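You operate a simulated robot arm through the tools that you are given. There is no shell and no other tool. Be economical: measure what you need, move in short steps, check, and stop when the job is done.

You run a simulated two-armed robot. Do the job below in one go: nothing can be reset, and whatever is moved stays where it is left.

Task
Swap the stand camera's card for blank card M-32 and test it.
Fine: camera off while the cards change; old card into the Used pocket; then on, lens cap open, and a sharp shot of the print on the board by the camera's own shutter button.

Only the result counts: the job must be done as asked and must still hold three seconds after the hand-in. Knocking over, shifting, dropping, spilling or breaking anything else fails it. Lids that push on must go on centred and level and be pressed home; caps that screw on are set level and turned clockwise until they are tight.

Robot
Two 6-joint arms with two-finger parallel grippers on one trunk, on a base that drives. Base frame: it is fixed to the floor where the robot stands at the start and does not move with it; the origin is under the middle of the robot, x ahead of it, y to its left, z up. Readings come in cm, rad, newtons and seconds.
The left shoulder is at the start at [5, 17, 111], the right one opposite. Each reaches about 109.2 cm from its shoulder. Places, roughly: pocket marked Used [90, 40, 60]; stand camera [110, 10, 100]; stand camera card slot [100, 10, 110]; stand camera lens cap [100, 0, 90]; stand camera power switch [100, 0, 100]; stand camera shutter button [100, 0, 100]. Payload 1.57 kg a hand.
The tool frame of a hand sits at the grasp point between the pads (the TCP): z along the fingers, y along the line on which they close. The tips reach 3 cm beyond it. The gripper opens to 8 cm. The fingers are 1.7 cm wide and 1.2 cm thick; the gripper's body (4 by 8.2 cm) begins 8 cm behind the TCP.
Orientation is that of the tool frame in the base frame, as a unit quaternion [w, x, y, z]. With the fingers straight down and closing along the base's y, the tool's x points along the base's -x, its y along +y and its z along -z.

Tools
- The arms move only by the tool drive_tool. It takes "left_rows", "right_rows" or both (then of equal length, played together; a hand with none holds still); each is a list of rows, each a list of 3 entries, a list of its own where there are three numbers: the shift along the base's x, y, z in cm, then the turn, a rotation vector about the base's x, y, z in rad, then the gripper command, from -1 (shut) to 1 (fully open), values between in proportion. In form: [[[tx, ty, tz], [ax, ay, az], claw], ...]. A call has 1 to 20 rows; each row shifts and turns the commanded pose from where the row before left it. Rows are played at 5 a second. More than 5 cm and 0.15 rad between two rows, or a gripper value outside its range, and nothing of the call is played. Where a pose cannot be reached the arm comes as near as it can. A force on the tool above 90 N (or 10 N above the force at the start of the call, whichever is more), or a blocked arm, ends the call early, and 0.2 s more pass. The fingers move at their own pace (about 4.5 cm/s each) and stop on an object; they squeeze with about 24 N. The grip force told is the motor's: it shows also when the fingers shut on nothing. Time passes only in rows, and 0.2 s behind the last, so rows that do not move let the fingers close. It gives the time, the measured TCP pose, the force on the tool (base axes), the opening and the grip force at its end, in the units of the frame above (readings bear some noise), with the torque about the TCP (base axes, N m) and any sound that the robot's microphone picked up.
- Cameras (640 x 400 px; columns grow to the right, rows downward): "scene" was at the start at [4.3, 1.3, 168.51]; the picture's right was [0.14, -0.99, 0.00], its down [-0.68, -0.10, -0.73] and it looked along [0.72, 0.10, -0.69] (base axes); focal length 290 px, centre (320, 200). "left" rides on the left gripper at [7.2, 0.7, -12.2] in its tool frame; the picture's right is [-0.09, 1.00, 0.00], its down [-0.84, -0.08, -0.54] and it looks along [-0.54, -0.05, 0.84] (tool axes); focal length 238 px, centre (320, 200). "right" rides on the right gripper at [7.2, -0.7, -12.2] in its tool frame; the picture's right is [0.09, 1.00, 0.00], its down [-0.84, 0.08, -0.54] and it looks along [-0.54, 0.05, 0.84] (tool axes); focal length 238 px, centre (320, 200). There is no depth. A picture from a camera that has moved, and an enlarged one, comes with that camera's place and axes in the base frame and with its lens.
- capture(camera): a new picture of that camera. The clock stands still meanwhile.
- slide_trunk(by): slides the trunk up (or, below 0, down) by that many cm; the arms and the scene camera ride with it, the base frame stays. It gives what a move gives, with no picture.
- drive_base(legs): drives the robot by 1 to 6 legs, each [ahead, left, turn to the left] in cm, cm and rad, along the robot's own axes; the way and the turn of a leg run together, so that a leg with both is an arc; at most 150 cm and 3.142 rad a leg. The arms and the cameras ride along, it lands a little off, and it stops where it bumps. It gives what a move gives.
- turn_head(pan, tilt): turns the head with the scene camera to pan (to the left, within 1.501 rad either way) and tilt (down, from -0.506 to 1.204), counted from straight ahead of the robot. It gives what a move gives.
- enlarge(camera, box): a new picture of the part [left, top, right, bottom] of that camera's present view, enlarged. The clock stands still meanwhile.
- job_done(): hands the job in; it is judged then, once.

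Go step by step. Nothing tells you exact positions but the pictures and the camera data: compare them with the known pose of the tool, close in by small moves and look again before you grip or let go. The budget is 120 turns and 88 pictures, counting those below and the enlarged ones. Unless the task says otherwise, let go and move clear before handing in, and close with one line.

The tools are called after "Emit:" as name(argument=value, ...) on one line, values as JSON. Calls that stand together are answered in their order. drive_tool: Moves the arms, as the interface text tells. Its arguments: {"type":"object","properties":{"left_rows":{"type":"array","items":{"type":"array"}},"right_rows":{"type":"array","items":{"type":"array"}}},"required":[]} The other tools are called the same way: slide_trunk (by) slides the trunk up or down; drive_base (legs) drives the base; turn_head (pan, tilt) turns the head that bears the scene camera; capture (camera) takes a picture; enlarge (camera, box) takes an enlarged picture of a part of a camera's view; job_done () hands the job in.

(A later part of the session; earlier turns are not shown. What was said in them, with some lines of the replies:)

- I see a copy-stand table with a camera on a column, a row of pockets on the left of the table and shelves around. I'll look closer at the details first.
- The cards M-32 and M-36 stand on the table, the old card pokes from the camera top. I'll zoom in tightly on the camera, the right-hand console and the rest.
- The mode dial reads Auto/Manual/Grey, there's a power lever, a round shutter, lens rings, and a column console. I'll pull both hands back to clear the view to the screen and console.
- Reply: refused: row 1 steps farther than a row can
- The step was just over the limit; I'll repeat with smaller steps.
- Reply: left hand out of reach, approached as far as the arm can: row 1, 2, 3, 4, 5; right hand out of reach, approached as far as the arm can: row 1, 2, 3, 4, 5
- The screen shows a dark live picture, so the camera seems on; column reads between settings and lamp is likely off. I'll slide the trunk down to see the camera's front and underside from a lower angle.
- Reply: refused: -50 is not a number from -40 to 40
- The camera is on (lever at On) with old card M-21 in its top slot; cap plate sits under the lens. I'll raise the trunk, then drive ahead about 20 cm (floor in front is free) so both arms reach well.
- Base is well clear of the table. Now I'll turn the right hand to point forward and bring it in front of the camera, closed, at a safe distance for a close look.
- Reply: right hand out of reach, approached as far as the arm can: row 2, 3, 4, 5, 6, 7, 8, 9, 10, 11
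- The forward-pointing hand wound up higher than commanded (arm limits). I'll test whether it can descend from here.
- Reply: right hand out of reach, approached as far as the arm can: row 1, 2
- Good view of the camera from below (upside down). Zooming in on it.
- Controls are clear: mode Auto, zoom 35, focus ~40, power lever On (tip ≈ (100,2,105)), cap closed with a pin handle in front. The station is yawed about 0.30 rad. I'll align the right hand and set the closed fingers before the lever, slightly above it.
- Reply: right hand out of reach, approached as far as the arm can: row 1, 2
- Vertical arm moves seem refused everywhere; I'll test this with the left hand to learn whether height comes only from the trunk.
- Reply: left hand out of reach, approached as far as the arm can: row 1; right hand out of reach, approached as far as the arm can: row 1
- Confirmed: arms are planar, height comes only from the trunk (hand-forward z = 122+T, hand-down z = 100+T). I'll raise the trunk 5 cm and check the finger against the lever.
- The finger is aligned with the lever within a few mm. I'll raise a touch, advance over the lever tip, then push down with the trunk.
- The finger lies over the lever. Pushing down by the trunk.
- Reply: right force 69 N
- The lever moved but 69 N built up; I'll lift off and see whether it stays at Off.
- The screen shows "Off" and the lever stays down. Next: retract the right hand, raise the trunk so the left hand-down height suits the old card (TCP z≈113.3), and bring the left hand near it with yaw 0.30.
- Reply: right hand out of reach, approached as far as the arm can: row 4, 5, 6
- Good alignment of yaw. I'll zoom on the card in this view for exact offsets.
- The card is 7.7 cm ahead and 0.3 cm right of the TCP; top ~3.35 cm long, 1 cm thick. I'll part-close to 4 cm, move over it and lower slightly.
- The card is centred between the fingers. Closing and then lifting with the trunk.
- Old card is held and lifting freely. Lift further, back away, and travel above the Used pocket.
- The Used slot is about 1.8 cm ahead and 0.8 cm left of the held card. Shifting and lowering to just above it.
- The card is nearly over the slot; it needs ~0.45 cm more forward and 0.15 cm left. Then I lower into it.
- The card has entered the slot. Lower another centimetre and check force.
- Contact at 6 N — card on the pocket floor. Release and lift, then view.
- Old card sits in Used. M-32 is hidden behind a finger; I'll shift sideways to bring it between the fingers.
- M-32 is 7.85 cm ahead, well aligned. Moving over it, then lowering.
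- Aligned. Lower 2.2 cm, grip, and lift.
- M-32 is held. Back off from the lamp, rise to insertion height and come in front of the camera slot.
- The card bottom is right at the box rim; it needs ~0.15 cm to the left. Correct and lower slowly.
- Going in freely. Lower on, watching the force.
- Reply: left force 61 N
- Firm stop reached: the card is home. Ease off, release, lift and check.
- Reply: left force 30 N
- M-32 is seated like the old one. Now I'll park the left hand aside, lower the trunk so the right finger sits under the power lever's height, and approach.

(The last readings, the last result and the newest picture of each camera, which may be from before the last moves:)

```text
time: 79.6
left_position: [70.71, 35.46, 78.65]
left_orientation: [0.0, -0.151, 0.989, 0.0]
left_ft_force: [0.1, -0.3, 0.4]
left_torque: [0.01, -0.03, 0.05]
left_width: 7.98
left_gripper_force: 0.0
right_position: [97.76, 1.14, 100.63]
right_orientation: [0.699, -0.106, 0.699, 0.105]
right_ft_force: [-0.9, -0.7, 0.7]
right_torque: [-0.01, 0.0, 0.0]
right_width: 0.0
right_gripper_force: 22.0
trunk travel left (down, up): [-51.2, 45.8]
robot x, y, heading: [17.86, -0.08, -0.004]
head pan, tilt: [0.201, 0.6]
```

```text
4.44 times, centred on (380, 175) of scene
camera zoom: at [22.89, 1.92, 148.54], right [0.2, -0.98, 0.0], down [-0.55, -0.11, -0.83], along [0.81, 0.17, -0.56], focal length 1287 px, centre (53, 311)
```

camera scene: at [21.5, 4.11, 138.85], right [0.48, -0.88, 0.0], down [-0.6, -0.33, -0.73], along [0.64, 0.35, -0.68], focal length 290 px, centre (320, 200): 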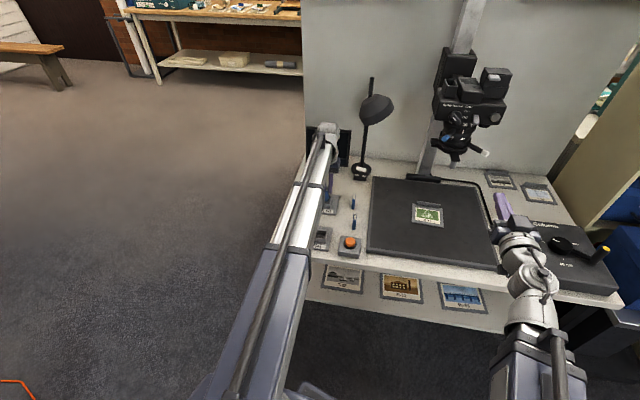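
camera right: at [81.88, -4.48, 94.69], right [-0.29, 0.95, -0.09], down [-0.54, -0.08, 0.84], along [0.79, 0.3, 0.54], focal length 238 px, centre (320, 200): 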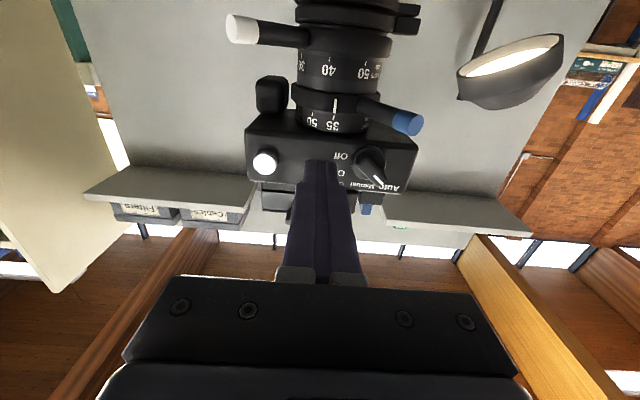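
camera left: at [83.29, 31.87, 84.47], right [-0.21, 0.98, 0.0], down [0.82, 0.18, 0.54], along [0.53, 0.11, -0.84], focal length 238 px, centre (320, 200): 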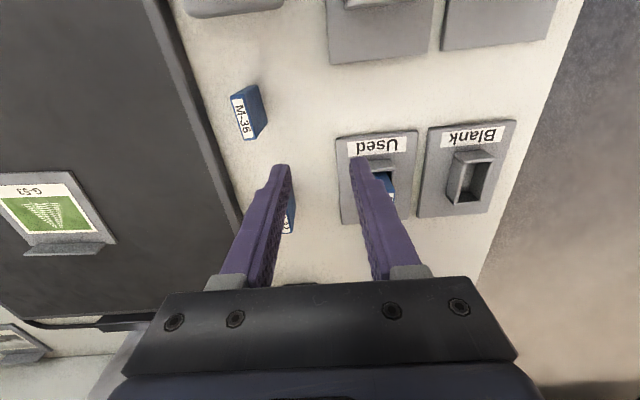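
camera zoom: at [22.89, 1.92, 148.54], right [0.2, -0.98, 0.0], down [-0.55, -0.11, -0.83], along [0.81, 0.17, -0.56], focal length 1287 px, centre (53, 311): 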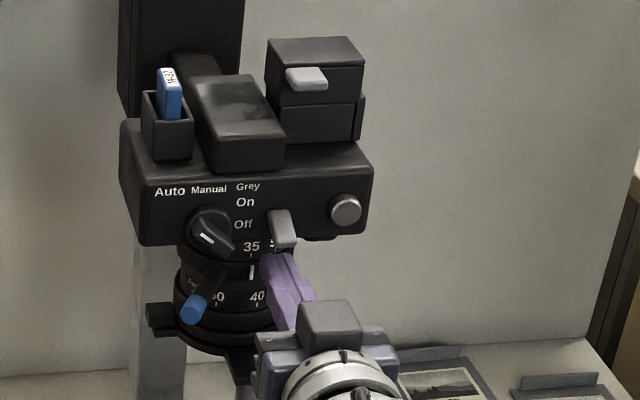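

The finger is just beneath the lever. Pushing up stepwise.

Emit:
slide_trunk(by=2)

Emit:
slide_trunk(by=0.8)

Emit:
enlarge(camera="scene", box=[225, 130, 425, 255])

```text
time: 80.3
left_position: [70.74, 35.48, 80.73]
left_orientation: [0.0, -0.15, 0.989, 0.0]
left_ft_force: [-0.3, 0.5, 0.2]
left_torque: [0.0, -0.02, -0.05]
left_width: 8.02
left_gripper_force: 0.2
right_position: [97.71, 1.23, 102.66]
right_orientation: [0.699, -0.107, 0.699, 0.106]
right_ft_force: [0.1, -0.2, -0.3]
right_torque: [-0.02, 0.01, 0.01]
right_width: 0.0
right_gripper_force: 21.3
trunk travel left (down, up): [-53.2, 43.8]
robot x, y, heading: [18.07, 0.21, 0.001]
head pan, tilt: [0.201, 0.6]
```

```text
time: 80.8
left_position: [70.57, 35.57, 81.55]
left_orientation: [0.0, -0.15, 0.989, 0.0]
left_ft_force: [-0.7, 0.3, -0.3]
left_torque: [0.0, -0.01, 0.0]
left_width: 8.01
left_gripper_force: 0.0
right_position: [97.92, 1.15, 103.46]
right_orientation: [0.699, -0.106, 0.699, 0.106]
right_ft_force: [-2.2, -0.4, -2.6]
right_torque: [-0.04, 0.12, 0.02]
right_width: 0.0
right_gripper_force: 21.6
trunk travel left (down, up): [-54.0, 43.0]
robot x, y, heading: [18.22, -0.04, -0.001]
head pan, tilt: [0.201, 0.6]
```

```text
3.20 times, centred on (325, 192) of scene
camera zoom: at [22.89, 1.91, 151.34], right [0.2, -0.98, 0.0], down [-0.55, -0.11, -0.83], along [0.81, 0.17, -0.56], focal length 926 px, centre (304, 224)
```

zoom: 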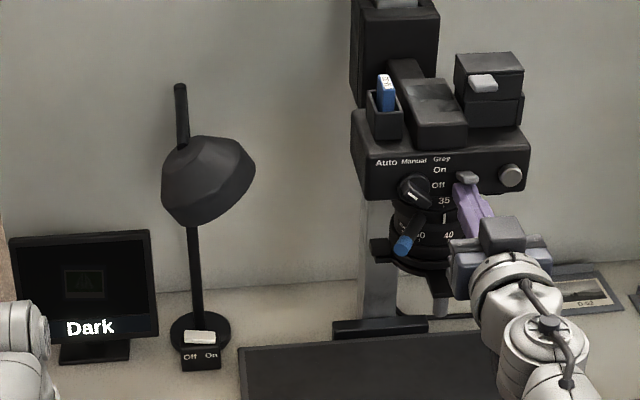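

Screen reads "Dark" again: the camera is on. I'll press a hair more, back off, then go down to the lens-cap pin and look.

Emit:
slide_trunk(by=0.3)

Emit:
slide_trunk(by=-1.5)

Emit:
drive_tool(right_rows=[[[-4, -1.2, 0], [0, 0, 0], -1], [[-4, -1.2, 0], [0, 0, 0], -1], [[-3, -3.2, 0], [0, 0, 0], -1]], left_rows=[[[-3, 0.5, 0], [0, 0, 0], 1], [[-3, 0.5, 0], [0, 0, 0], 1], [[-1, 0.5, 0], [0, 0, 0], 1]])

Emit:
slide_trunk(by=-12)

Emit:
enlarge(camera="right", box=[260, 30, 500, 180])

```text
time: 81.3
left_position: [70.75, 35.53, 81.9]
left_orientation: [0.001, -0.15, 0.989, 0.0]
left_ft_force: [0.6, 0.5, 1.6]
left_torque: [-0.02, -0.02, -0.02]
left_width: 8.0
left_gripper_force: 0.0
right_position: [97.87, 1.16, 103.75]
right_orientation: [0.699, -0.106, 0.699, 0.105]
right_ft_force: [-4.1, -1.5, -5.1]
right_torque: [-0.05, 0.12, 0.0]
right_width: 0.0
right_gripper_force: 20.9
trunk travel left (down, up): [-54.3, 42.7]
robot x, y, heading: [18.36, -0.09, -0.0]
head pan, tilt: [0.201, 0.6]
```

```text
time: 82.0
left_position: [70.78, 35.5, 80.27]
left_orientation: [0.0, -0.151, 0.989, -0.001]
left_ft_force: [0.3, 0.7, 0.0]
left_torque: [0.0, 0.04, -0.01]
left_width: 8.0
left_gripper_force: 0.0
right_position: [97.77, 1.16, 102.22]
right_orientation: [0.699, -0.107, 0.699, 0.106]
right_ft_force: [0.3, -0.6, -0.6]
right_torque: [0.01, 0.03, -0.01]
right_width: 0.0
right_gripper_force: 21.3
trunk travel left (down, up): [-52.8, 44.2]
robot x, y, heading: [18.4, 0.01, 0.003]
head pan, tilt: [0.201, 0.6]
```

```text
time: 82.8
left_position: [63.67, 37.16, 80.27]
left_orientation: [0.0, -0.151, 0.989, 0.0]
left_ft_force: [-1.3, 0.4, 0.9]
left_torque: [-0.02, 0.01, -0.01]
left_width: 7.99
left_gripper_force: 0.2
right_position: [86.49, -4.42, 102.34]
right_orientation: [0.701, -0.107, 0.697, 0.105]
right_ft_force: [0.0, 0.1, -0.4]
right_torque: [0.0, 0.02, 0.03]
right_width: 0.0
right_gripper_force: 21.7
trunk travel left (down, up): [-52.8, 44.2]
robot x, y, heading: [18.22, 0.19, 0.0]
head pan, tilt: [0.201, 0.6]
```

```text
time: 84.3
left_position: [63.66, 37.09, 68.26]
left_orientation: [0.0, -0.15, 0.989, 0.0]
left_ft_force: [0.3, 0.1, 0.1]
left_torque: [0.04, -0.02, 0.0]
left_width: 8.0
left_gripper_force: 0.1
right_position: [86.73, -4.31, 90.34]
right_orientation: [0.7, -0.107, 0.698, 0.106]
right_ft_force: [0.7, 0.0, 0.6]
right_torque: [-0.01, 0.03, 0.02]
right_width: 0.0
right_gripper_force: 21.0
trunk travel left (down, up): [-40.8, 56.2]
robot x, y, heading: [17.89, 0.16, -0.002]
head pan, tilt: [0.201, 0.6]
```

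```text
2.67 times, centred on (380, 105) of right
camera zoom: at [75.33, -8.66, 83.03], right [-0.29, 0.95, -0.09], down [-0.54, -0.09, 0.84], along [0.79, 0.3, 0.54], focal length 636 px, centre (160, 453)
```

zoom: 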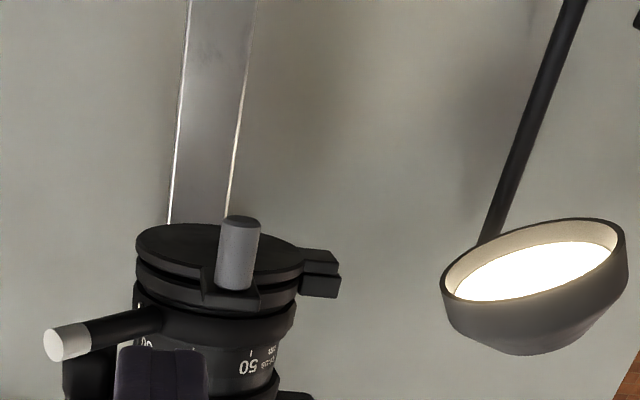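

The lamp is on and the cap is clearly a swing disc: hinge on the left, pin in front (~13.4 cm ahead, 3–4 cm left of the TCP). I'll place the closed finger just right of the pin.

Emit:
slide_trunk(by=-0.6)

Emit:
drive_tool(right_rows=[[[4.1, 1.2, 0], [0, 0, 0], -1], [[4.1, 1.2, 0], [0, 0, 0], -1], [[2.6, 1.2, 0], [0, 0, 0], -1], [[0, 0, 0], [0, 0, 0], -1]])

Emit:
enlarge(camera="right", box=[220, 60, 460, 210])

```text
time: 84.8
left_position: [63.73, 37.02, 67.67]
left_orientation: [0.0, -0.151, 0.989, 0.0]
left_ft_force: [0.4, -0.1, 0.7]
left_torque: [-0.01, 0.04, -0.01]
left_width: 7.98
left_gripper_force: 0.0
right_position: [86.56, -4.37, 89.85]
right_orientation: [0.7, -0.106, 0.698, 0.105]
right_ft_force: [-0.9, -0.3, 0.0]
right_torque: [0.02, -0.02, -0.02]
right_width: 0.0
right_gripper_force: 21.5
trunk travel left (down, up): [-40.2, 56.8]
robot x, y, heading: [18.04, -0.11, -0.003]
head pan, tilt: [0.201, 0.6]
```

```text
time: 85.8
left_position: [63.69, 37.11, 67.69]
left_orientation: [0.0, -0.15, 0.989, 0.0]
left_ft_force: [0.2, 0.8, -0.8]
left_torque: [0.0, -0.04, 0.01]
left_width: 7.99
left_gripper_force: 0.0
right_position: [97.38, -0.78, 89.71]
right_orientation: [0.7, -0.107, 0.698, 0.106]
right_ft_force: [0.0, -0.9, -0.6]
right_torque: [-0.03, -0.02, -0.02]
right_width: 0.0
right_gripper_force: 21.3
trunk travel left (down, up): [-40.2, 56.8]
robot x, y, heading: [17.71, 0.24, 0.001]
head pan, tilt: [0.201, 0.6]
```

```text
2.67 times, centred on (340, 135) of right
camera zoom: at [86.11, -5.1, 82.42], right [-0.29, 0.95, -0.09], down [-0.54, -0.09, 0.84], along [0.79, 0.3, 0.54], focal length 636 px, centre (267, 373)
```

zoom: 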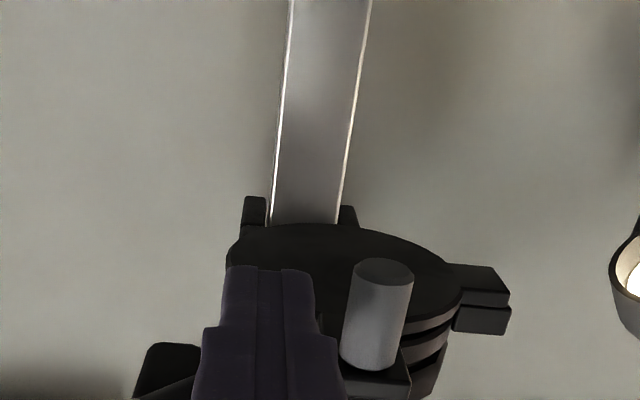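

The pin is 2.9 cm left of the TCP, 2.7 ahead. I'll push it left, following its arc about the hinge, in two parts.

Emit:
drive_tool(right_rows=[[[0.76, 0.24, 0], [0, 0, 0], -1], [[-0.3, 0.96, 0], [0, 0, 0], -1], [[-1.36, 1.0, 0], [0, 0, 0], -1], [[-1.25, 1.51, 0], [0, 0, 0], -1]])

Emit:
drive_tool(right_rows=[[[-0.82, 1.78, 0], [0, 0, 0], -1], [[-0.33, 1.93, 0], [0, 0, 0], -1]])

Emit:
capture(camera="right")

```text
time: 86.8
left_position: [63.64, 36.97, 67.57]
left_orientation: [0.0, -0.151, 0.989, 0.0]
left_ft_force: [-0.6, 0.8, 0.5]
left_torque: [0.01, -0.02, -0.03]
left_width: 8.01
left_gripper_force: 0.0
right_position: [95.21, 3.08, 89.72]
right_orientation: [0.7, -0.107, 0.698, 0.105]
right_ft_force: [0.3, 0.0, 0.7]
right_torque: [-0.02, -0.01, 0.04]
right_width: 0.0
right_gripper_force: 21.1
trunk travel left (down, up): [-40.2, 56.8]
robot x, y, heading: [18.14, -0.08, 0.003]
head pan, tilt: [0.201, 0.6]
```

```text
time: 87.4
left_position: [63.76, 37.08, 67.64]
left_orientation: [-0.001, -0.151, 0.989, 0.0]
left_ft_force: [0.8, 0.0, 0.1]
left_torque: [-0.03, 0.04, 0.04]
left_width: 8.04
left_gripper_force: 0.1
right_position: [94.18, 6.85, 89.86]
right_orientation: [0.7, -0.106, 0.698, 0.105]
right_ft_force: [-0.2, 0.2, -0.3]
right_torque: [0.01, 0.01, 0.03]
right_width: 0.02
right_gripper_force: 21.1
trunk travel left (down, up): [-40.2, 56.8]
robot x, y, heading: [17.96, 0.16, 0.0]
head pan, tilt: [0.201, 0.6]
```

```text
32 pictures are left
camera right: at [82.94, 2.48, 82.44], right [-0.29, 0.95, -0.09], down [-0.54, -0.09, 0.83], along [0.79, 0.3, 0.54], focal length 238 px, centre (320, 200)
```

right: 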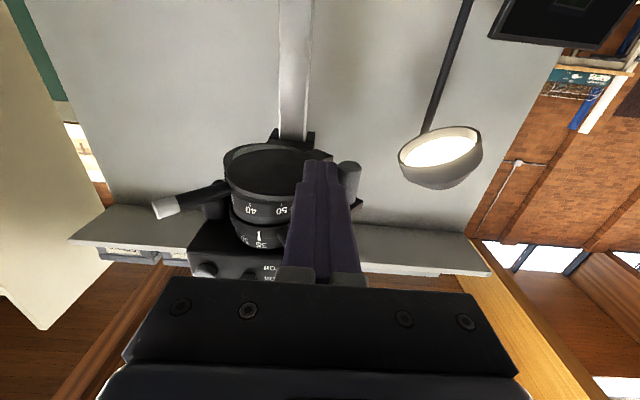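

The cap is swinging open; the lens opening shows. Continue the arc to full opening.

Emit:
drive_tool(right_rows=[[[0.18, 1.95, 0], [0, 0, 0], -1], [[0.72, 1.72, 0], [0, 0, 0], -1]])

Emit:
enlarge(camera="right", box=[180, 80, 420, 230])

Emit:
enlarge(camera="scene", box=[225, 110, 425, 235])

```text
time: 88.0
left_position: [63.73, 36.93, 67.77]
left_orientation: [0.0, -0.151, 0.989, 0.0]
left_ft_force: [-0.7, -0.2, 0.7]
left_torque: [-0.06, 0.0, 0.0]
left_width: 8.0
left_gripper_force: 0.1
right_position: [95.24, 10.24, 89.75]
right_orientation: [0.7, -0.106, 0.698, 0.105]
right_ft_force: [-0.7, -0.2, 0.2]
right_torque: [-0.01, 0.0, -0.02]
right_width: 0.0
right_gripper_force: 21.5
trunk travel left (down, up): [-40.2, 56.8]
robot x, y, heading: [18.4, -0.22, 0.001]
head pan, tilt: [0.201, 0.6]
```

```text
2.67 times, centred on (300, 155) of right
camera zoom: at [83.86, 6.05, 82.43], right [-0.29, 0.95, -0.09], down [-0.54, -0.09, 0.84], along [0.79, 0.3, 0.54], focal length 636 px, centre (373, 320)
```

zoom: 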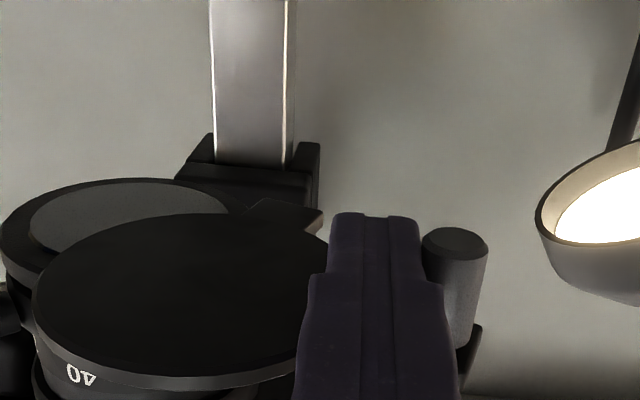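

```text
3.20 times, centred on (325, 172) of scene
camera zoom: at [22.88, 1.92, 137.54], right [0.2, -0.98, 0.0], down [-0.55, -0.11, -0.83], along [0.81, 0.17, -0.56], focal length 926 px, centre (304, 288)
```

zoom: 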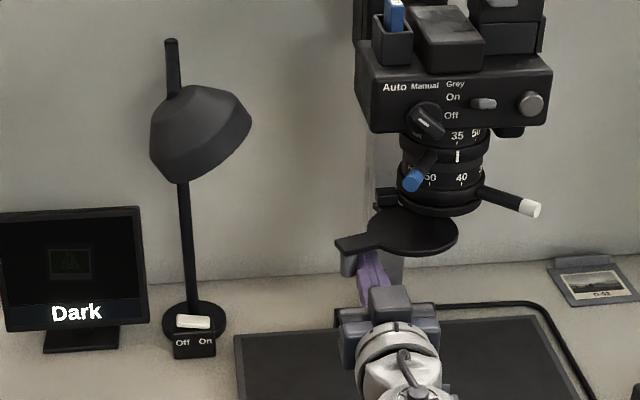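

The cap disc is about 85° out, possibly not at its stop. I'll go behind the pin with the fingertip and push it forward further.

Emit:
drive_tool(right_rows=[[[-3.44, -1.06, 0], [0, 0, 0], -1], [[-0.62, 2.0, 0], [0, 0, 0], -1], [[0.86, 0.27, 0], [0, 0, 0], -1], [[1.13, 1.6, 0], [0, 0, 0], -1], [[0.75, 0.62, 0], [0, 0, 0], -1], [[0.75, 0.62, 0], [0, 0, 0], -1]])

Emit:
enlarge(camera="scene", box=[225, 110, 425, 235])

```text
time: 89.4
left_position: [63.82, 37.02, 67.78]
left_orientation: [0.0, -0.15, 0.989, 0.0]
left_ft_force: [-0.2, -0.5, 0.0]
left_torque: [0.02, -0.03, -0.01]
left_width: 8.01
left_gripper_force: 0.1
right_position: [94.37, 14.22, 89.76]
right_orientation: [0.7, -0.106, 0.698, 0.104]
right_ft_force: [0.4, 1.1, -0.5]
right_torque: [-0.02, 0.0, 0.03]
right_width: 0.01
right_gripper_force: 21.4
trunk travel left (down, up): [-40.2, 56.8]
robot x, y, heading: [18.06, 0.06, -0.0]
head pan, tilt: [0.201, 0.6]
```

```text
3.20 times, centred on (325, 172) of scene
camera zoom: at [22.89, 1.91, 137.54], right [0.2, -0.98, 0.0], down [-0.55, -0.11, -0.83], along [0.81, 0.17, -0.56], focal length 926 px, centre (304, 288)
```

zoom: 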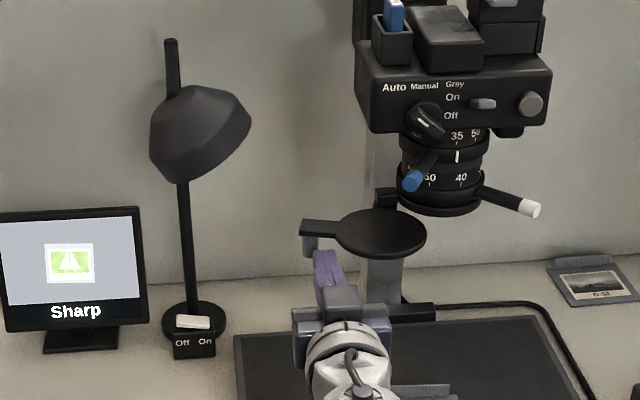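

The screen now reads "Sharp". I'll nudge the cap slightly more for margin, then retreat, rise to shutter height and line up with the button.

Emit:
drive_tool(right_rows=[[[0.7, 0.4, 0], [0, 0, 0], -1], [[0.7, 0.3, 0], [0, 0, 0], -1], [[-4, -1.3, 0], [0, 0, 0], -1], [[-4, -1.3, 0], [0, 0, 0], -1], [[-2, -1, 0], [0, 0, 0], -1]])

Emit:
slide_trunk(by=14.7)

Emit:
drive_tool(right_rows=[[[0.5, -4, 0], [0, 0, 0], -1], [[0.5, -4, 0], [0, 0, 0], -1], [[0.5, -4, 0], [0, 0, 0], -1], [[0.5, -4, 0], [0, 0, 0], -1], [[1.5, -1.5, 0], [0, 0, 0], -1], [[0, 0, 0], [0, 0, 0], -1]])

Emit:
enlarge(camera="scene", box=[225, 130, 425, 255])

```text
time: 90.6
left_position: [63.67, 37.17, 67.79]
left_orientation: [0.0, -0.15, 0.989, 0.0]
left_ft_force: [0.4, -0.5, -0.3]
left_torque: [0.02, -0.03, 0.01]
left_width: 8.0
left_gripper_force: 0.1
right_position: [85.77, 11.64, 89.74]
right_orientation: [0.7, -0.106, 0.699, 0.105]
right_ft_force: [0.1, 0.2, 0.0]
right_torque: [0.01, 0.0, 0.02]
right_width: 0.01
right_gripper_force: 20.9
trunk travel left (down, up): [-40.2, 56.8]
robot x, y, heading: [17.98, 0.16, 0.001]
head pan, tilt: [0.201, 0.6]
```

```text
time: 92.4
left_position: [63.64, 37.2, 82.36]
left_orientation: [0.0, -0.15, 0.989, 0.0]
left_ft_force: [-0.2, 0.4, 0.1]
left_torque: [0.0, 0.0, 0.02]
left_width: 8.01
left_gripper_force: 0.0
right_position: [85.84, 11.56, 104.36]
right_orientation: [0.7, -0.107, 0.699, 0.105]
right_ft_force: [0.1, 0.5, 0.2]
right_torque: [-0.03, -0.01, -0.04]
right_width: 0.0
right_gripper_force: 21.4
trunk travel left (down, up): [-54.9, 42.1]
robot x, y, heading: [18.14, 0.02, 0.006]
head pan, tilt: [0.201, 0.6]
```

```text
time: 93.8
left_position: [63.63, 37.04, 82.34]
left_orientation: [-0.001, -0.15, 0.989, 0.001]
left_ft_force: [0.0, 0.0, 0.1]
left_torque: [0.01, 0.0, -0.02]
left_width: 8.02
left_gripper_force: 0.0
right_position: [89.33, -6.15, 104.38]
right_orientation: [0.699, -0.108, 0.699, 0.105]
right_ft_force: [0.0, -0.5, -0.6]
right_torque: [0.01, -0.01, 0.02]
right_width: 0.01
right_gripper_force: 21.4
trunk travel left (down, up): [-54.9, 42.1]
robot x, y, heading: [18.22, 0.15, 0.004]
head pan, tilt: [0.201, 0.6]
```

```text
3.20 times, centred on (325, 192) of scene
camera zoom: at [22.88, 1.92, 152.24], right [0.2, -0.98, 0.0], down [-0.55, -0.11, -0.83], along [0.81, 0.17, -0.56], focal length 926 px, centre (304, 224)
```

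zoom: 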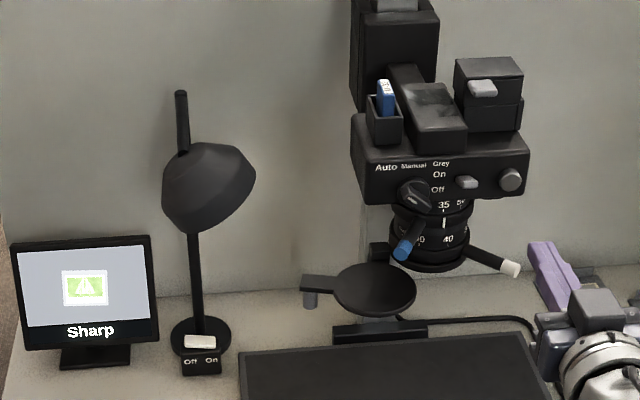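

Still "Sharp". Button estimated at (103,−2.3,104.4). Advancing to just short of it and looking.

Emit:
drive_tool(right_rows=[[[4.6, 1.26, 0], [0, 0, 0], -1], [[4.0, 1.1, 0], [0, 0, 0], -1], [[0, 0, 0], [0, 0, 0], -1]])

Emit:
enlarge(camera="right", box=[220, 80, 420, 220])

Emit:
enlarge(camera="scene", box=[340, 150, 410, 210])

```text
time: 94.6
left_position: [63.71, 37.03, 82.31]
left_orientation: [0.0, -0.15, 0.989, 0.0]
left_ft_force: [0.6, 0.1, 0.7]
left_torque: [-0.01, 0.0, 0.01]
left_width: 8.01
left_gripper_force: 0.0
right_position: [97.75, -3.69, 104.41]
right_orientation: [0.7, -0.106, 0.699, 0.105]
right_ft_force: [0.0, -1.1, 0.8]
right_torque: [0.01, 0.0, -0.01]
right_width: 0.0
right_gripper_force: 21.0
trunk travel left (down, up): [-54.9, 42.1]
robot x, y, heading: [17.83, -0.09, 0.005]
head pan, tilt: [0.201, 0.6]
```

```text
2.86 times, centred on (320, 150) of right
camera zoom: at [86.54, -7.93, 97.13], right [-0.29, 0.95, -0.09], down [-0.54, -0.09, 0.84], along [0.79, 0.3, 0.54], focal length 681 px, centre (320, 343)
```

zoom: 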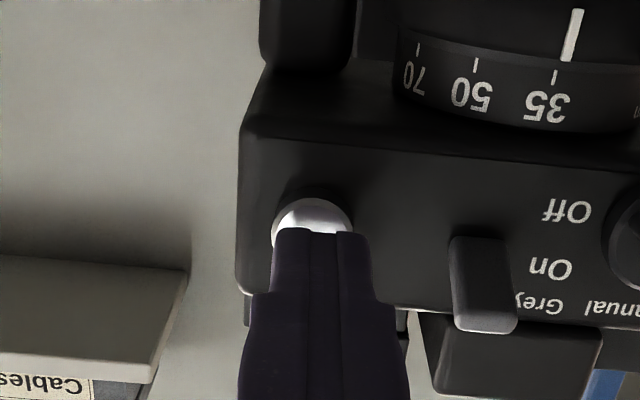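

```text
6.67 times, centred on (375, 180) of scene
camera zoom: at [22.87, 1.91, 152.24], right [0.2, -0.98, 0.0], down [-0.55, -0.11, -0.83], along [0.81, 0.17, -0.56], focal length 1930 px, centre (-47, 333)
```

zoom: 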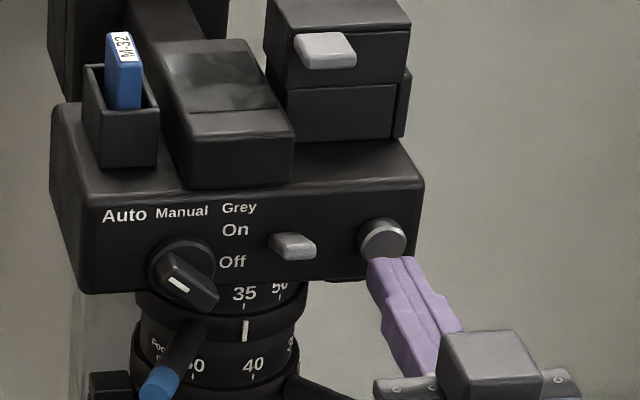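

Nearly aligned: shift 0.3 right, 0.3 up, then press forward in small steps.

Emit:
slide_trunk(by=0.3)

Emit:
drive_tool(right_rows=[[[0.09, -0.29, 0], [0, 0, 0], -1], [[0.96, 0.3, 0], [0, 0, 0], -1], [[0.48, 0.15, 0], [0, 0, 0], -1]])

Emit:
drive_tool(right_rows=[[[0.38, 0.12, 0], [0, 0, 0], -1]])

Emit:
drive_tool(right_rows=[[[0.29, 0.09, 0], [0, 0, 0], -1]])

```text
time: 95.1
left_position: [63.71, 37.04, 82.8]
left_orientation: [0.0, -0.151, 0.989, 0.0]
left_ft_force: [-0.2, 0.0, 0.6]
left_torque: [0.01, -0.03, 0.0]
left_width: 7.99
left_gripper_force: 0.1
right_position: [97.88, -3.62, 104.75]
right_orientation: [0.701, -0.107, 0.698, 0.105]
right_ft_force: [0.6, -0.6, 0.0]
right_torque: [0.01, -0.01, 0.0]
right_width: 0.02
right_gripper_force: 21.6
trunk travel left (down, up): [-55.2, 41.8]
robot x, y, heading: [18.07, 0.03, -0.0]
head pan, tilt: [0.201, 0.6]
```

```text
time: 95.9
left_position: [63.81, 37.0, 82.7]
left_orientation: [0.0, -0.15, 0.989, 0.0]
left_ft_force: [1.2, -1.1, 0.0]
left_torque: [0.04, 0.0, 0.01]
left_width: 8.0
left_gripper_force: 0.0
right_position: [99.31, -3.46, 104.66]
right_orientation: [0.7, -0.106, 0.698, 0.105]
right_ft_force: [-0.8, -0.3, -0.9]
right_torque: [-0.02, 0.03, 0.03]
right_width: 0.01
right_gripper_force: 21.4
trunk travel left (down, up): [-55.2, 41.8]
robot x, y, heading: [18.41, 0.13, 0.002]
head pan, tilt: [0.201, 0.6]
```

```text
time: 96.3
left_position: [63.76, 37.04, 82.65]
left_orientation: [0.0, -0.15, 0.989, 0.001]
left_ft_force: [0.3, 0.4, 0.3]
left_torque: [0.0, -0.02, 0.02]
left_width: 8.01
left_gripper_force: 0.2
right_position: [99.57, -3.44, 104.76]
right_orientation: [0.7, -0.107, 0.698, 0.105]
right_ft_force: [-2.4, -1.8, 0.1]
right_torque: [-0.03, 0.07, -0.01]
right_width: 0.04
right_gripper_force: 21.2
trunk travel left (down, up): [-55.2, 41.8]
robot x, y, heading: [18.3, -0.14, 0.009]
head pan, tilt: [0.201, 0.6]
heard: click
```

```text
time: 96.7
left_position: [63.45, 36.95, 82.81]
left_orientation: [0.001, -0.15, 0.989, 0.0]
left_ft_force: [-0.5, 0.0, -0.4]
left_torque: [-0.03, 0.0, -0.05]
left_width: 8.02
left_gripper_force: 0.1
right_position: [99.74, -3.43, 104.74]
right_orientation: [0.7, -0.106, 0.698, 0.106]
right_ft_force: [-17.6, -5.6, -6.9]
right_torque: [-0.09, 0.23, 0.04]
right_width: 0.02
right_gripper_force: 20.9
trunk travel left (down, up): [-55.2, 41.8]
robot x, y, heading: [18.16, -0.41, 0.003]
head pan, tilt: [0.201, 0.6]
```

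A click was heard — the shutter fired. Now I back off and check the screen.

Emit:
drive_tool(right_rows=[[[-2, -0.6, 0], [0, 0, 0], -1], [[-4.2, -1.4, 0], [0, 0, 0], -1], [[-4, -2.5, 0], [0, 0, 0], -1]])

Emit:
enlarge(camera="scene", box=[225, 130, 425, 255])

Emit:
capture(camera="scene")

```text
time: 97.5
left_position: [63.67, 37.18, 82.65]
left_orientation: [0.0, -0.151, 0.989, 0.0]
left_ft_force: [0.2, -0.1, 0.2]
left_torque: [0.04, 0.02, 0.01]
left_width: 8.0
left_gripper_force: 0.1
right_position: [89.71, -7.84, 104.7]
right_orientation: [0.699, -0.107, 0.699, 0.107]
right_ft_force: [-0.3, 0.1, -1.1]
right_torque: [0.0, 0.04, -0.02]
right_width: 0.0
right_gripper_force: 20.9
trunk travel left (down, up): [-55.2, 41.8]
robot x, y, heading: [18.33, -0.27, 0.002]
head pan, tilt: [0.201, 0.6]
```

```text
3.20 times, centred on (325, 192) of scene
camera zoom: at [22.84, 1.9, 152.54], right [0.2, -0.98, 0.0], down [-0.55, -0.11, -0.83], along [0.81, 0.17, -0.56], focal length 926 px, centre (304, 224)
```

zoom: 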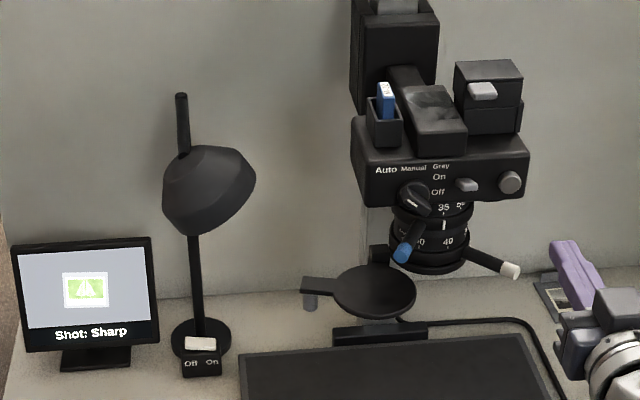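

```text
24 pictures are left
camera scene: at [22.84, 1.9, 152.54], right [0.2, -0.98, 0.0], down [-0.55, -0.11, -0.83], along [0.81, 0.17, -0.56], focal length 290 px, centre (320, 200)
```

scene: 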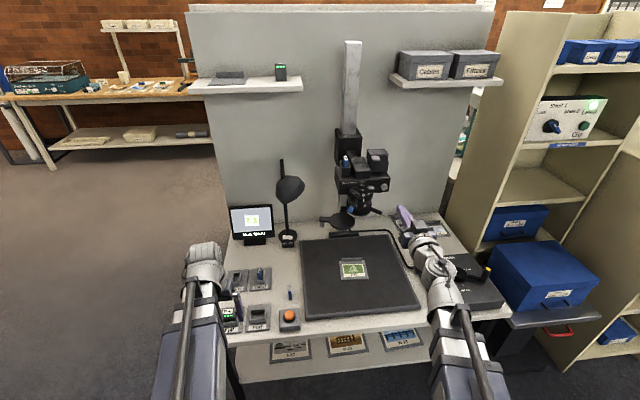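

The screen reads "Shot: Sharp": M-21 is in Used, M-32 is in the camera, power is on, the cap is open and the hands are clear. Handing in.

Emit:
job_done()

```text
The job is handed in.
```

The stand camera now holds card M-32 and the old card, M-21, is in the Used pocket; the camera is on, the lens cap is open, and its own shutter button took a shot the screen reports as "Shot: Sharp".
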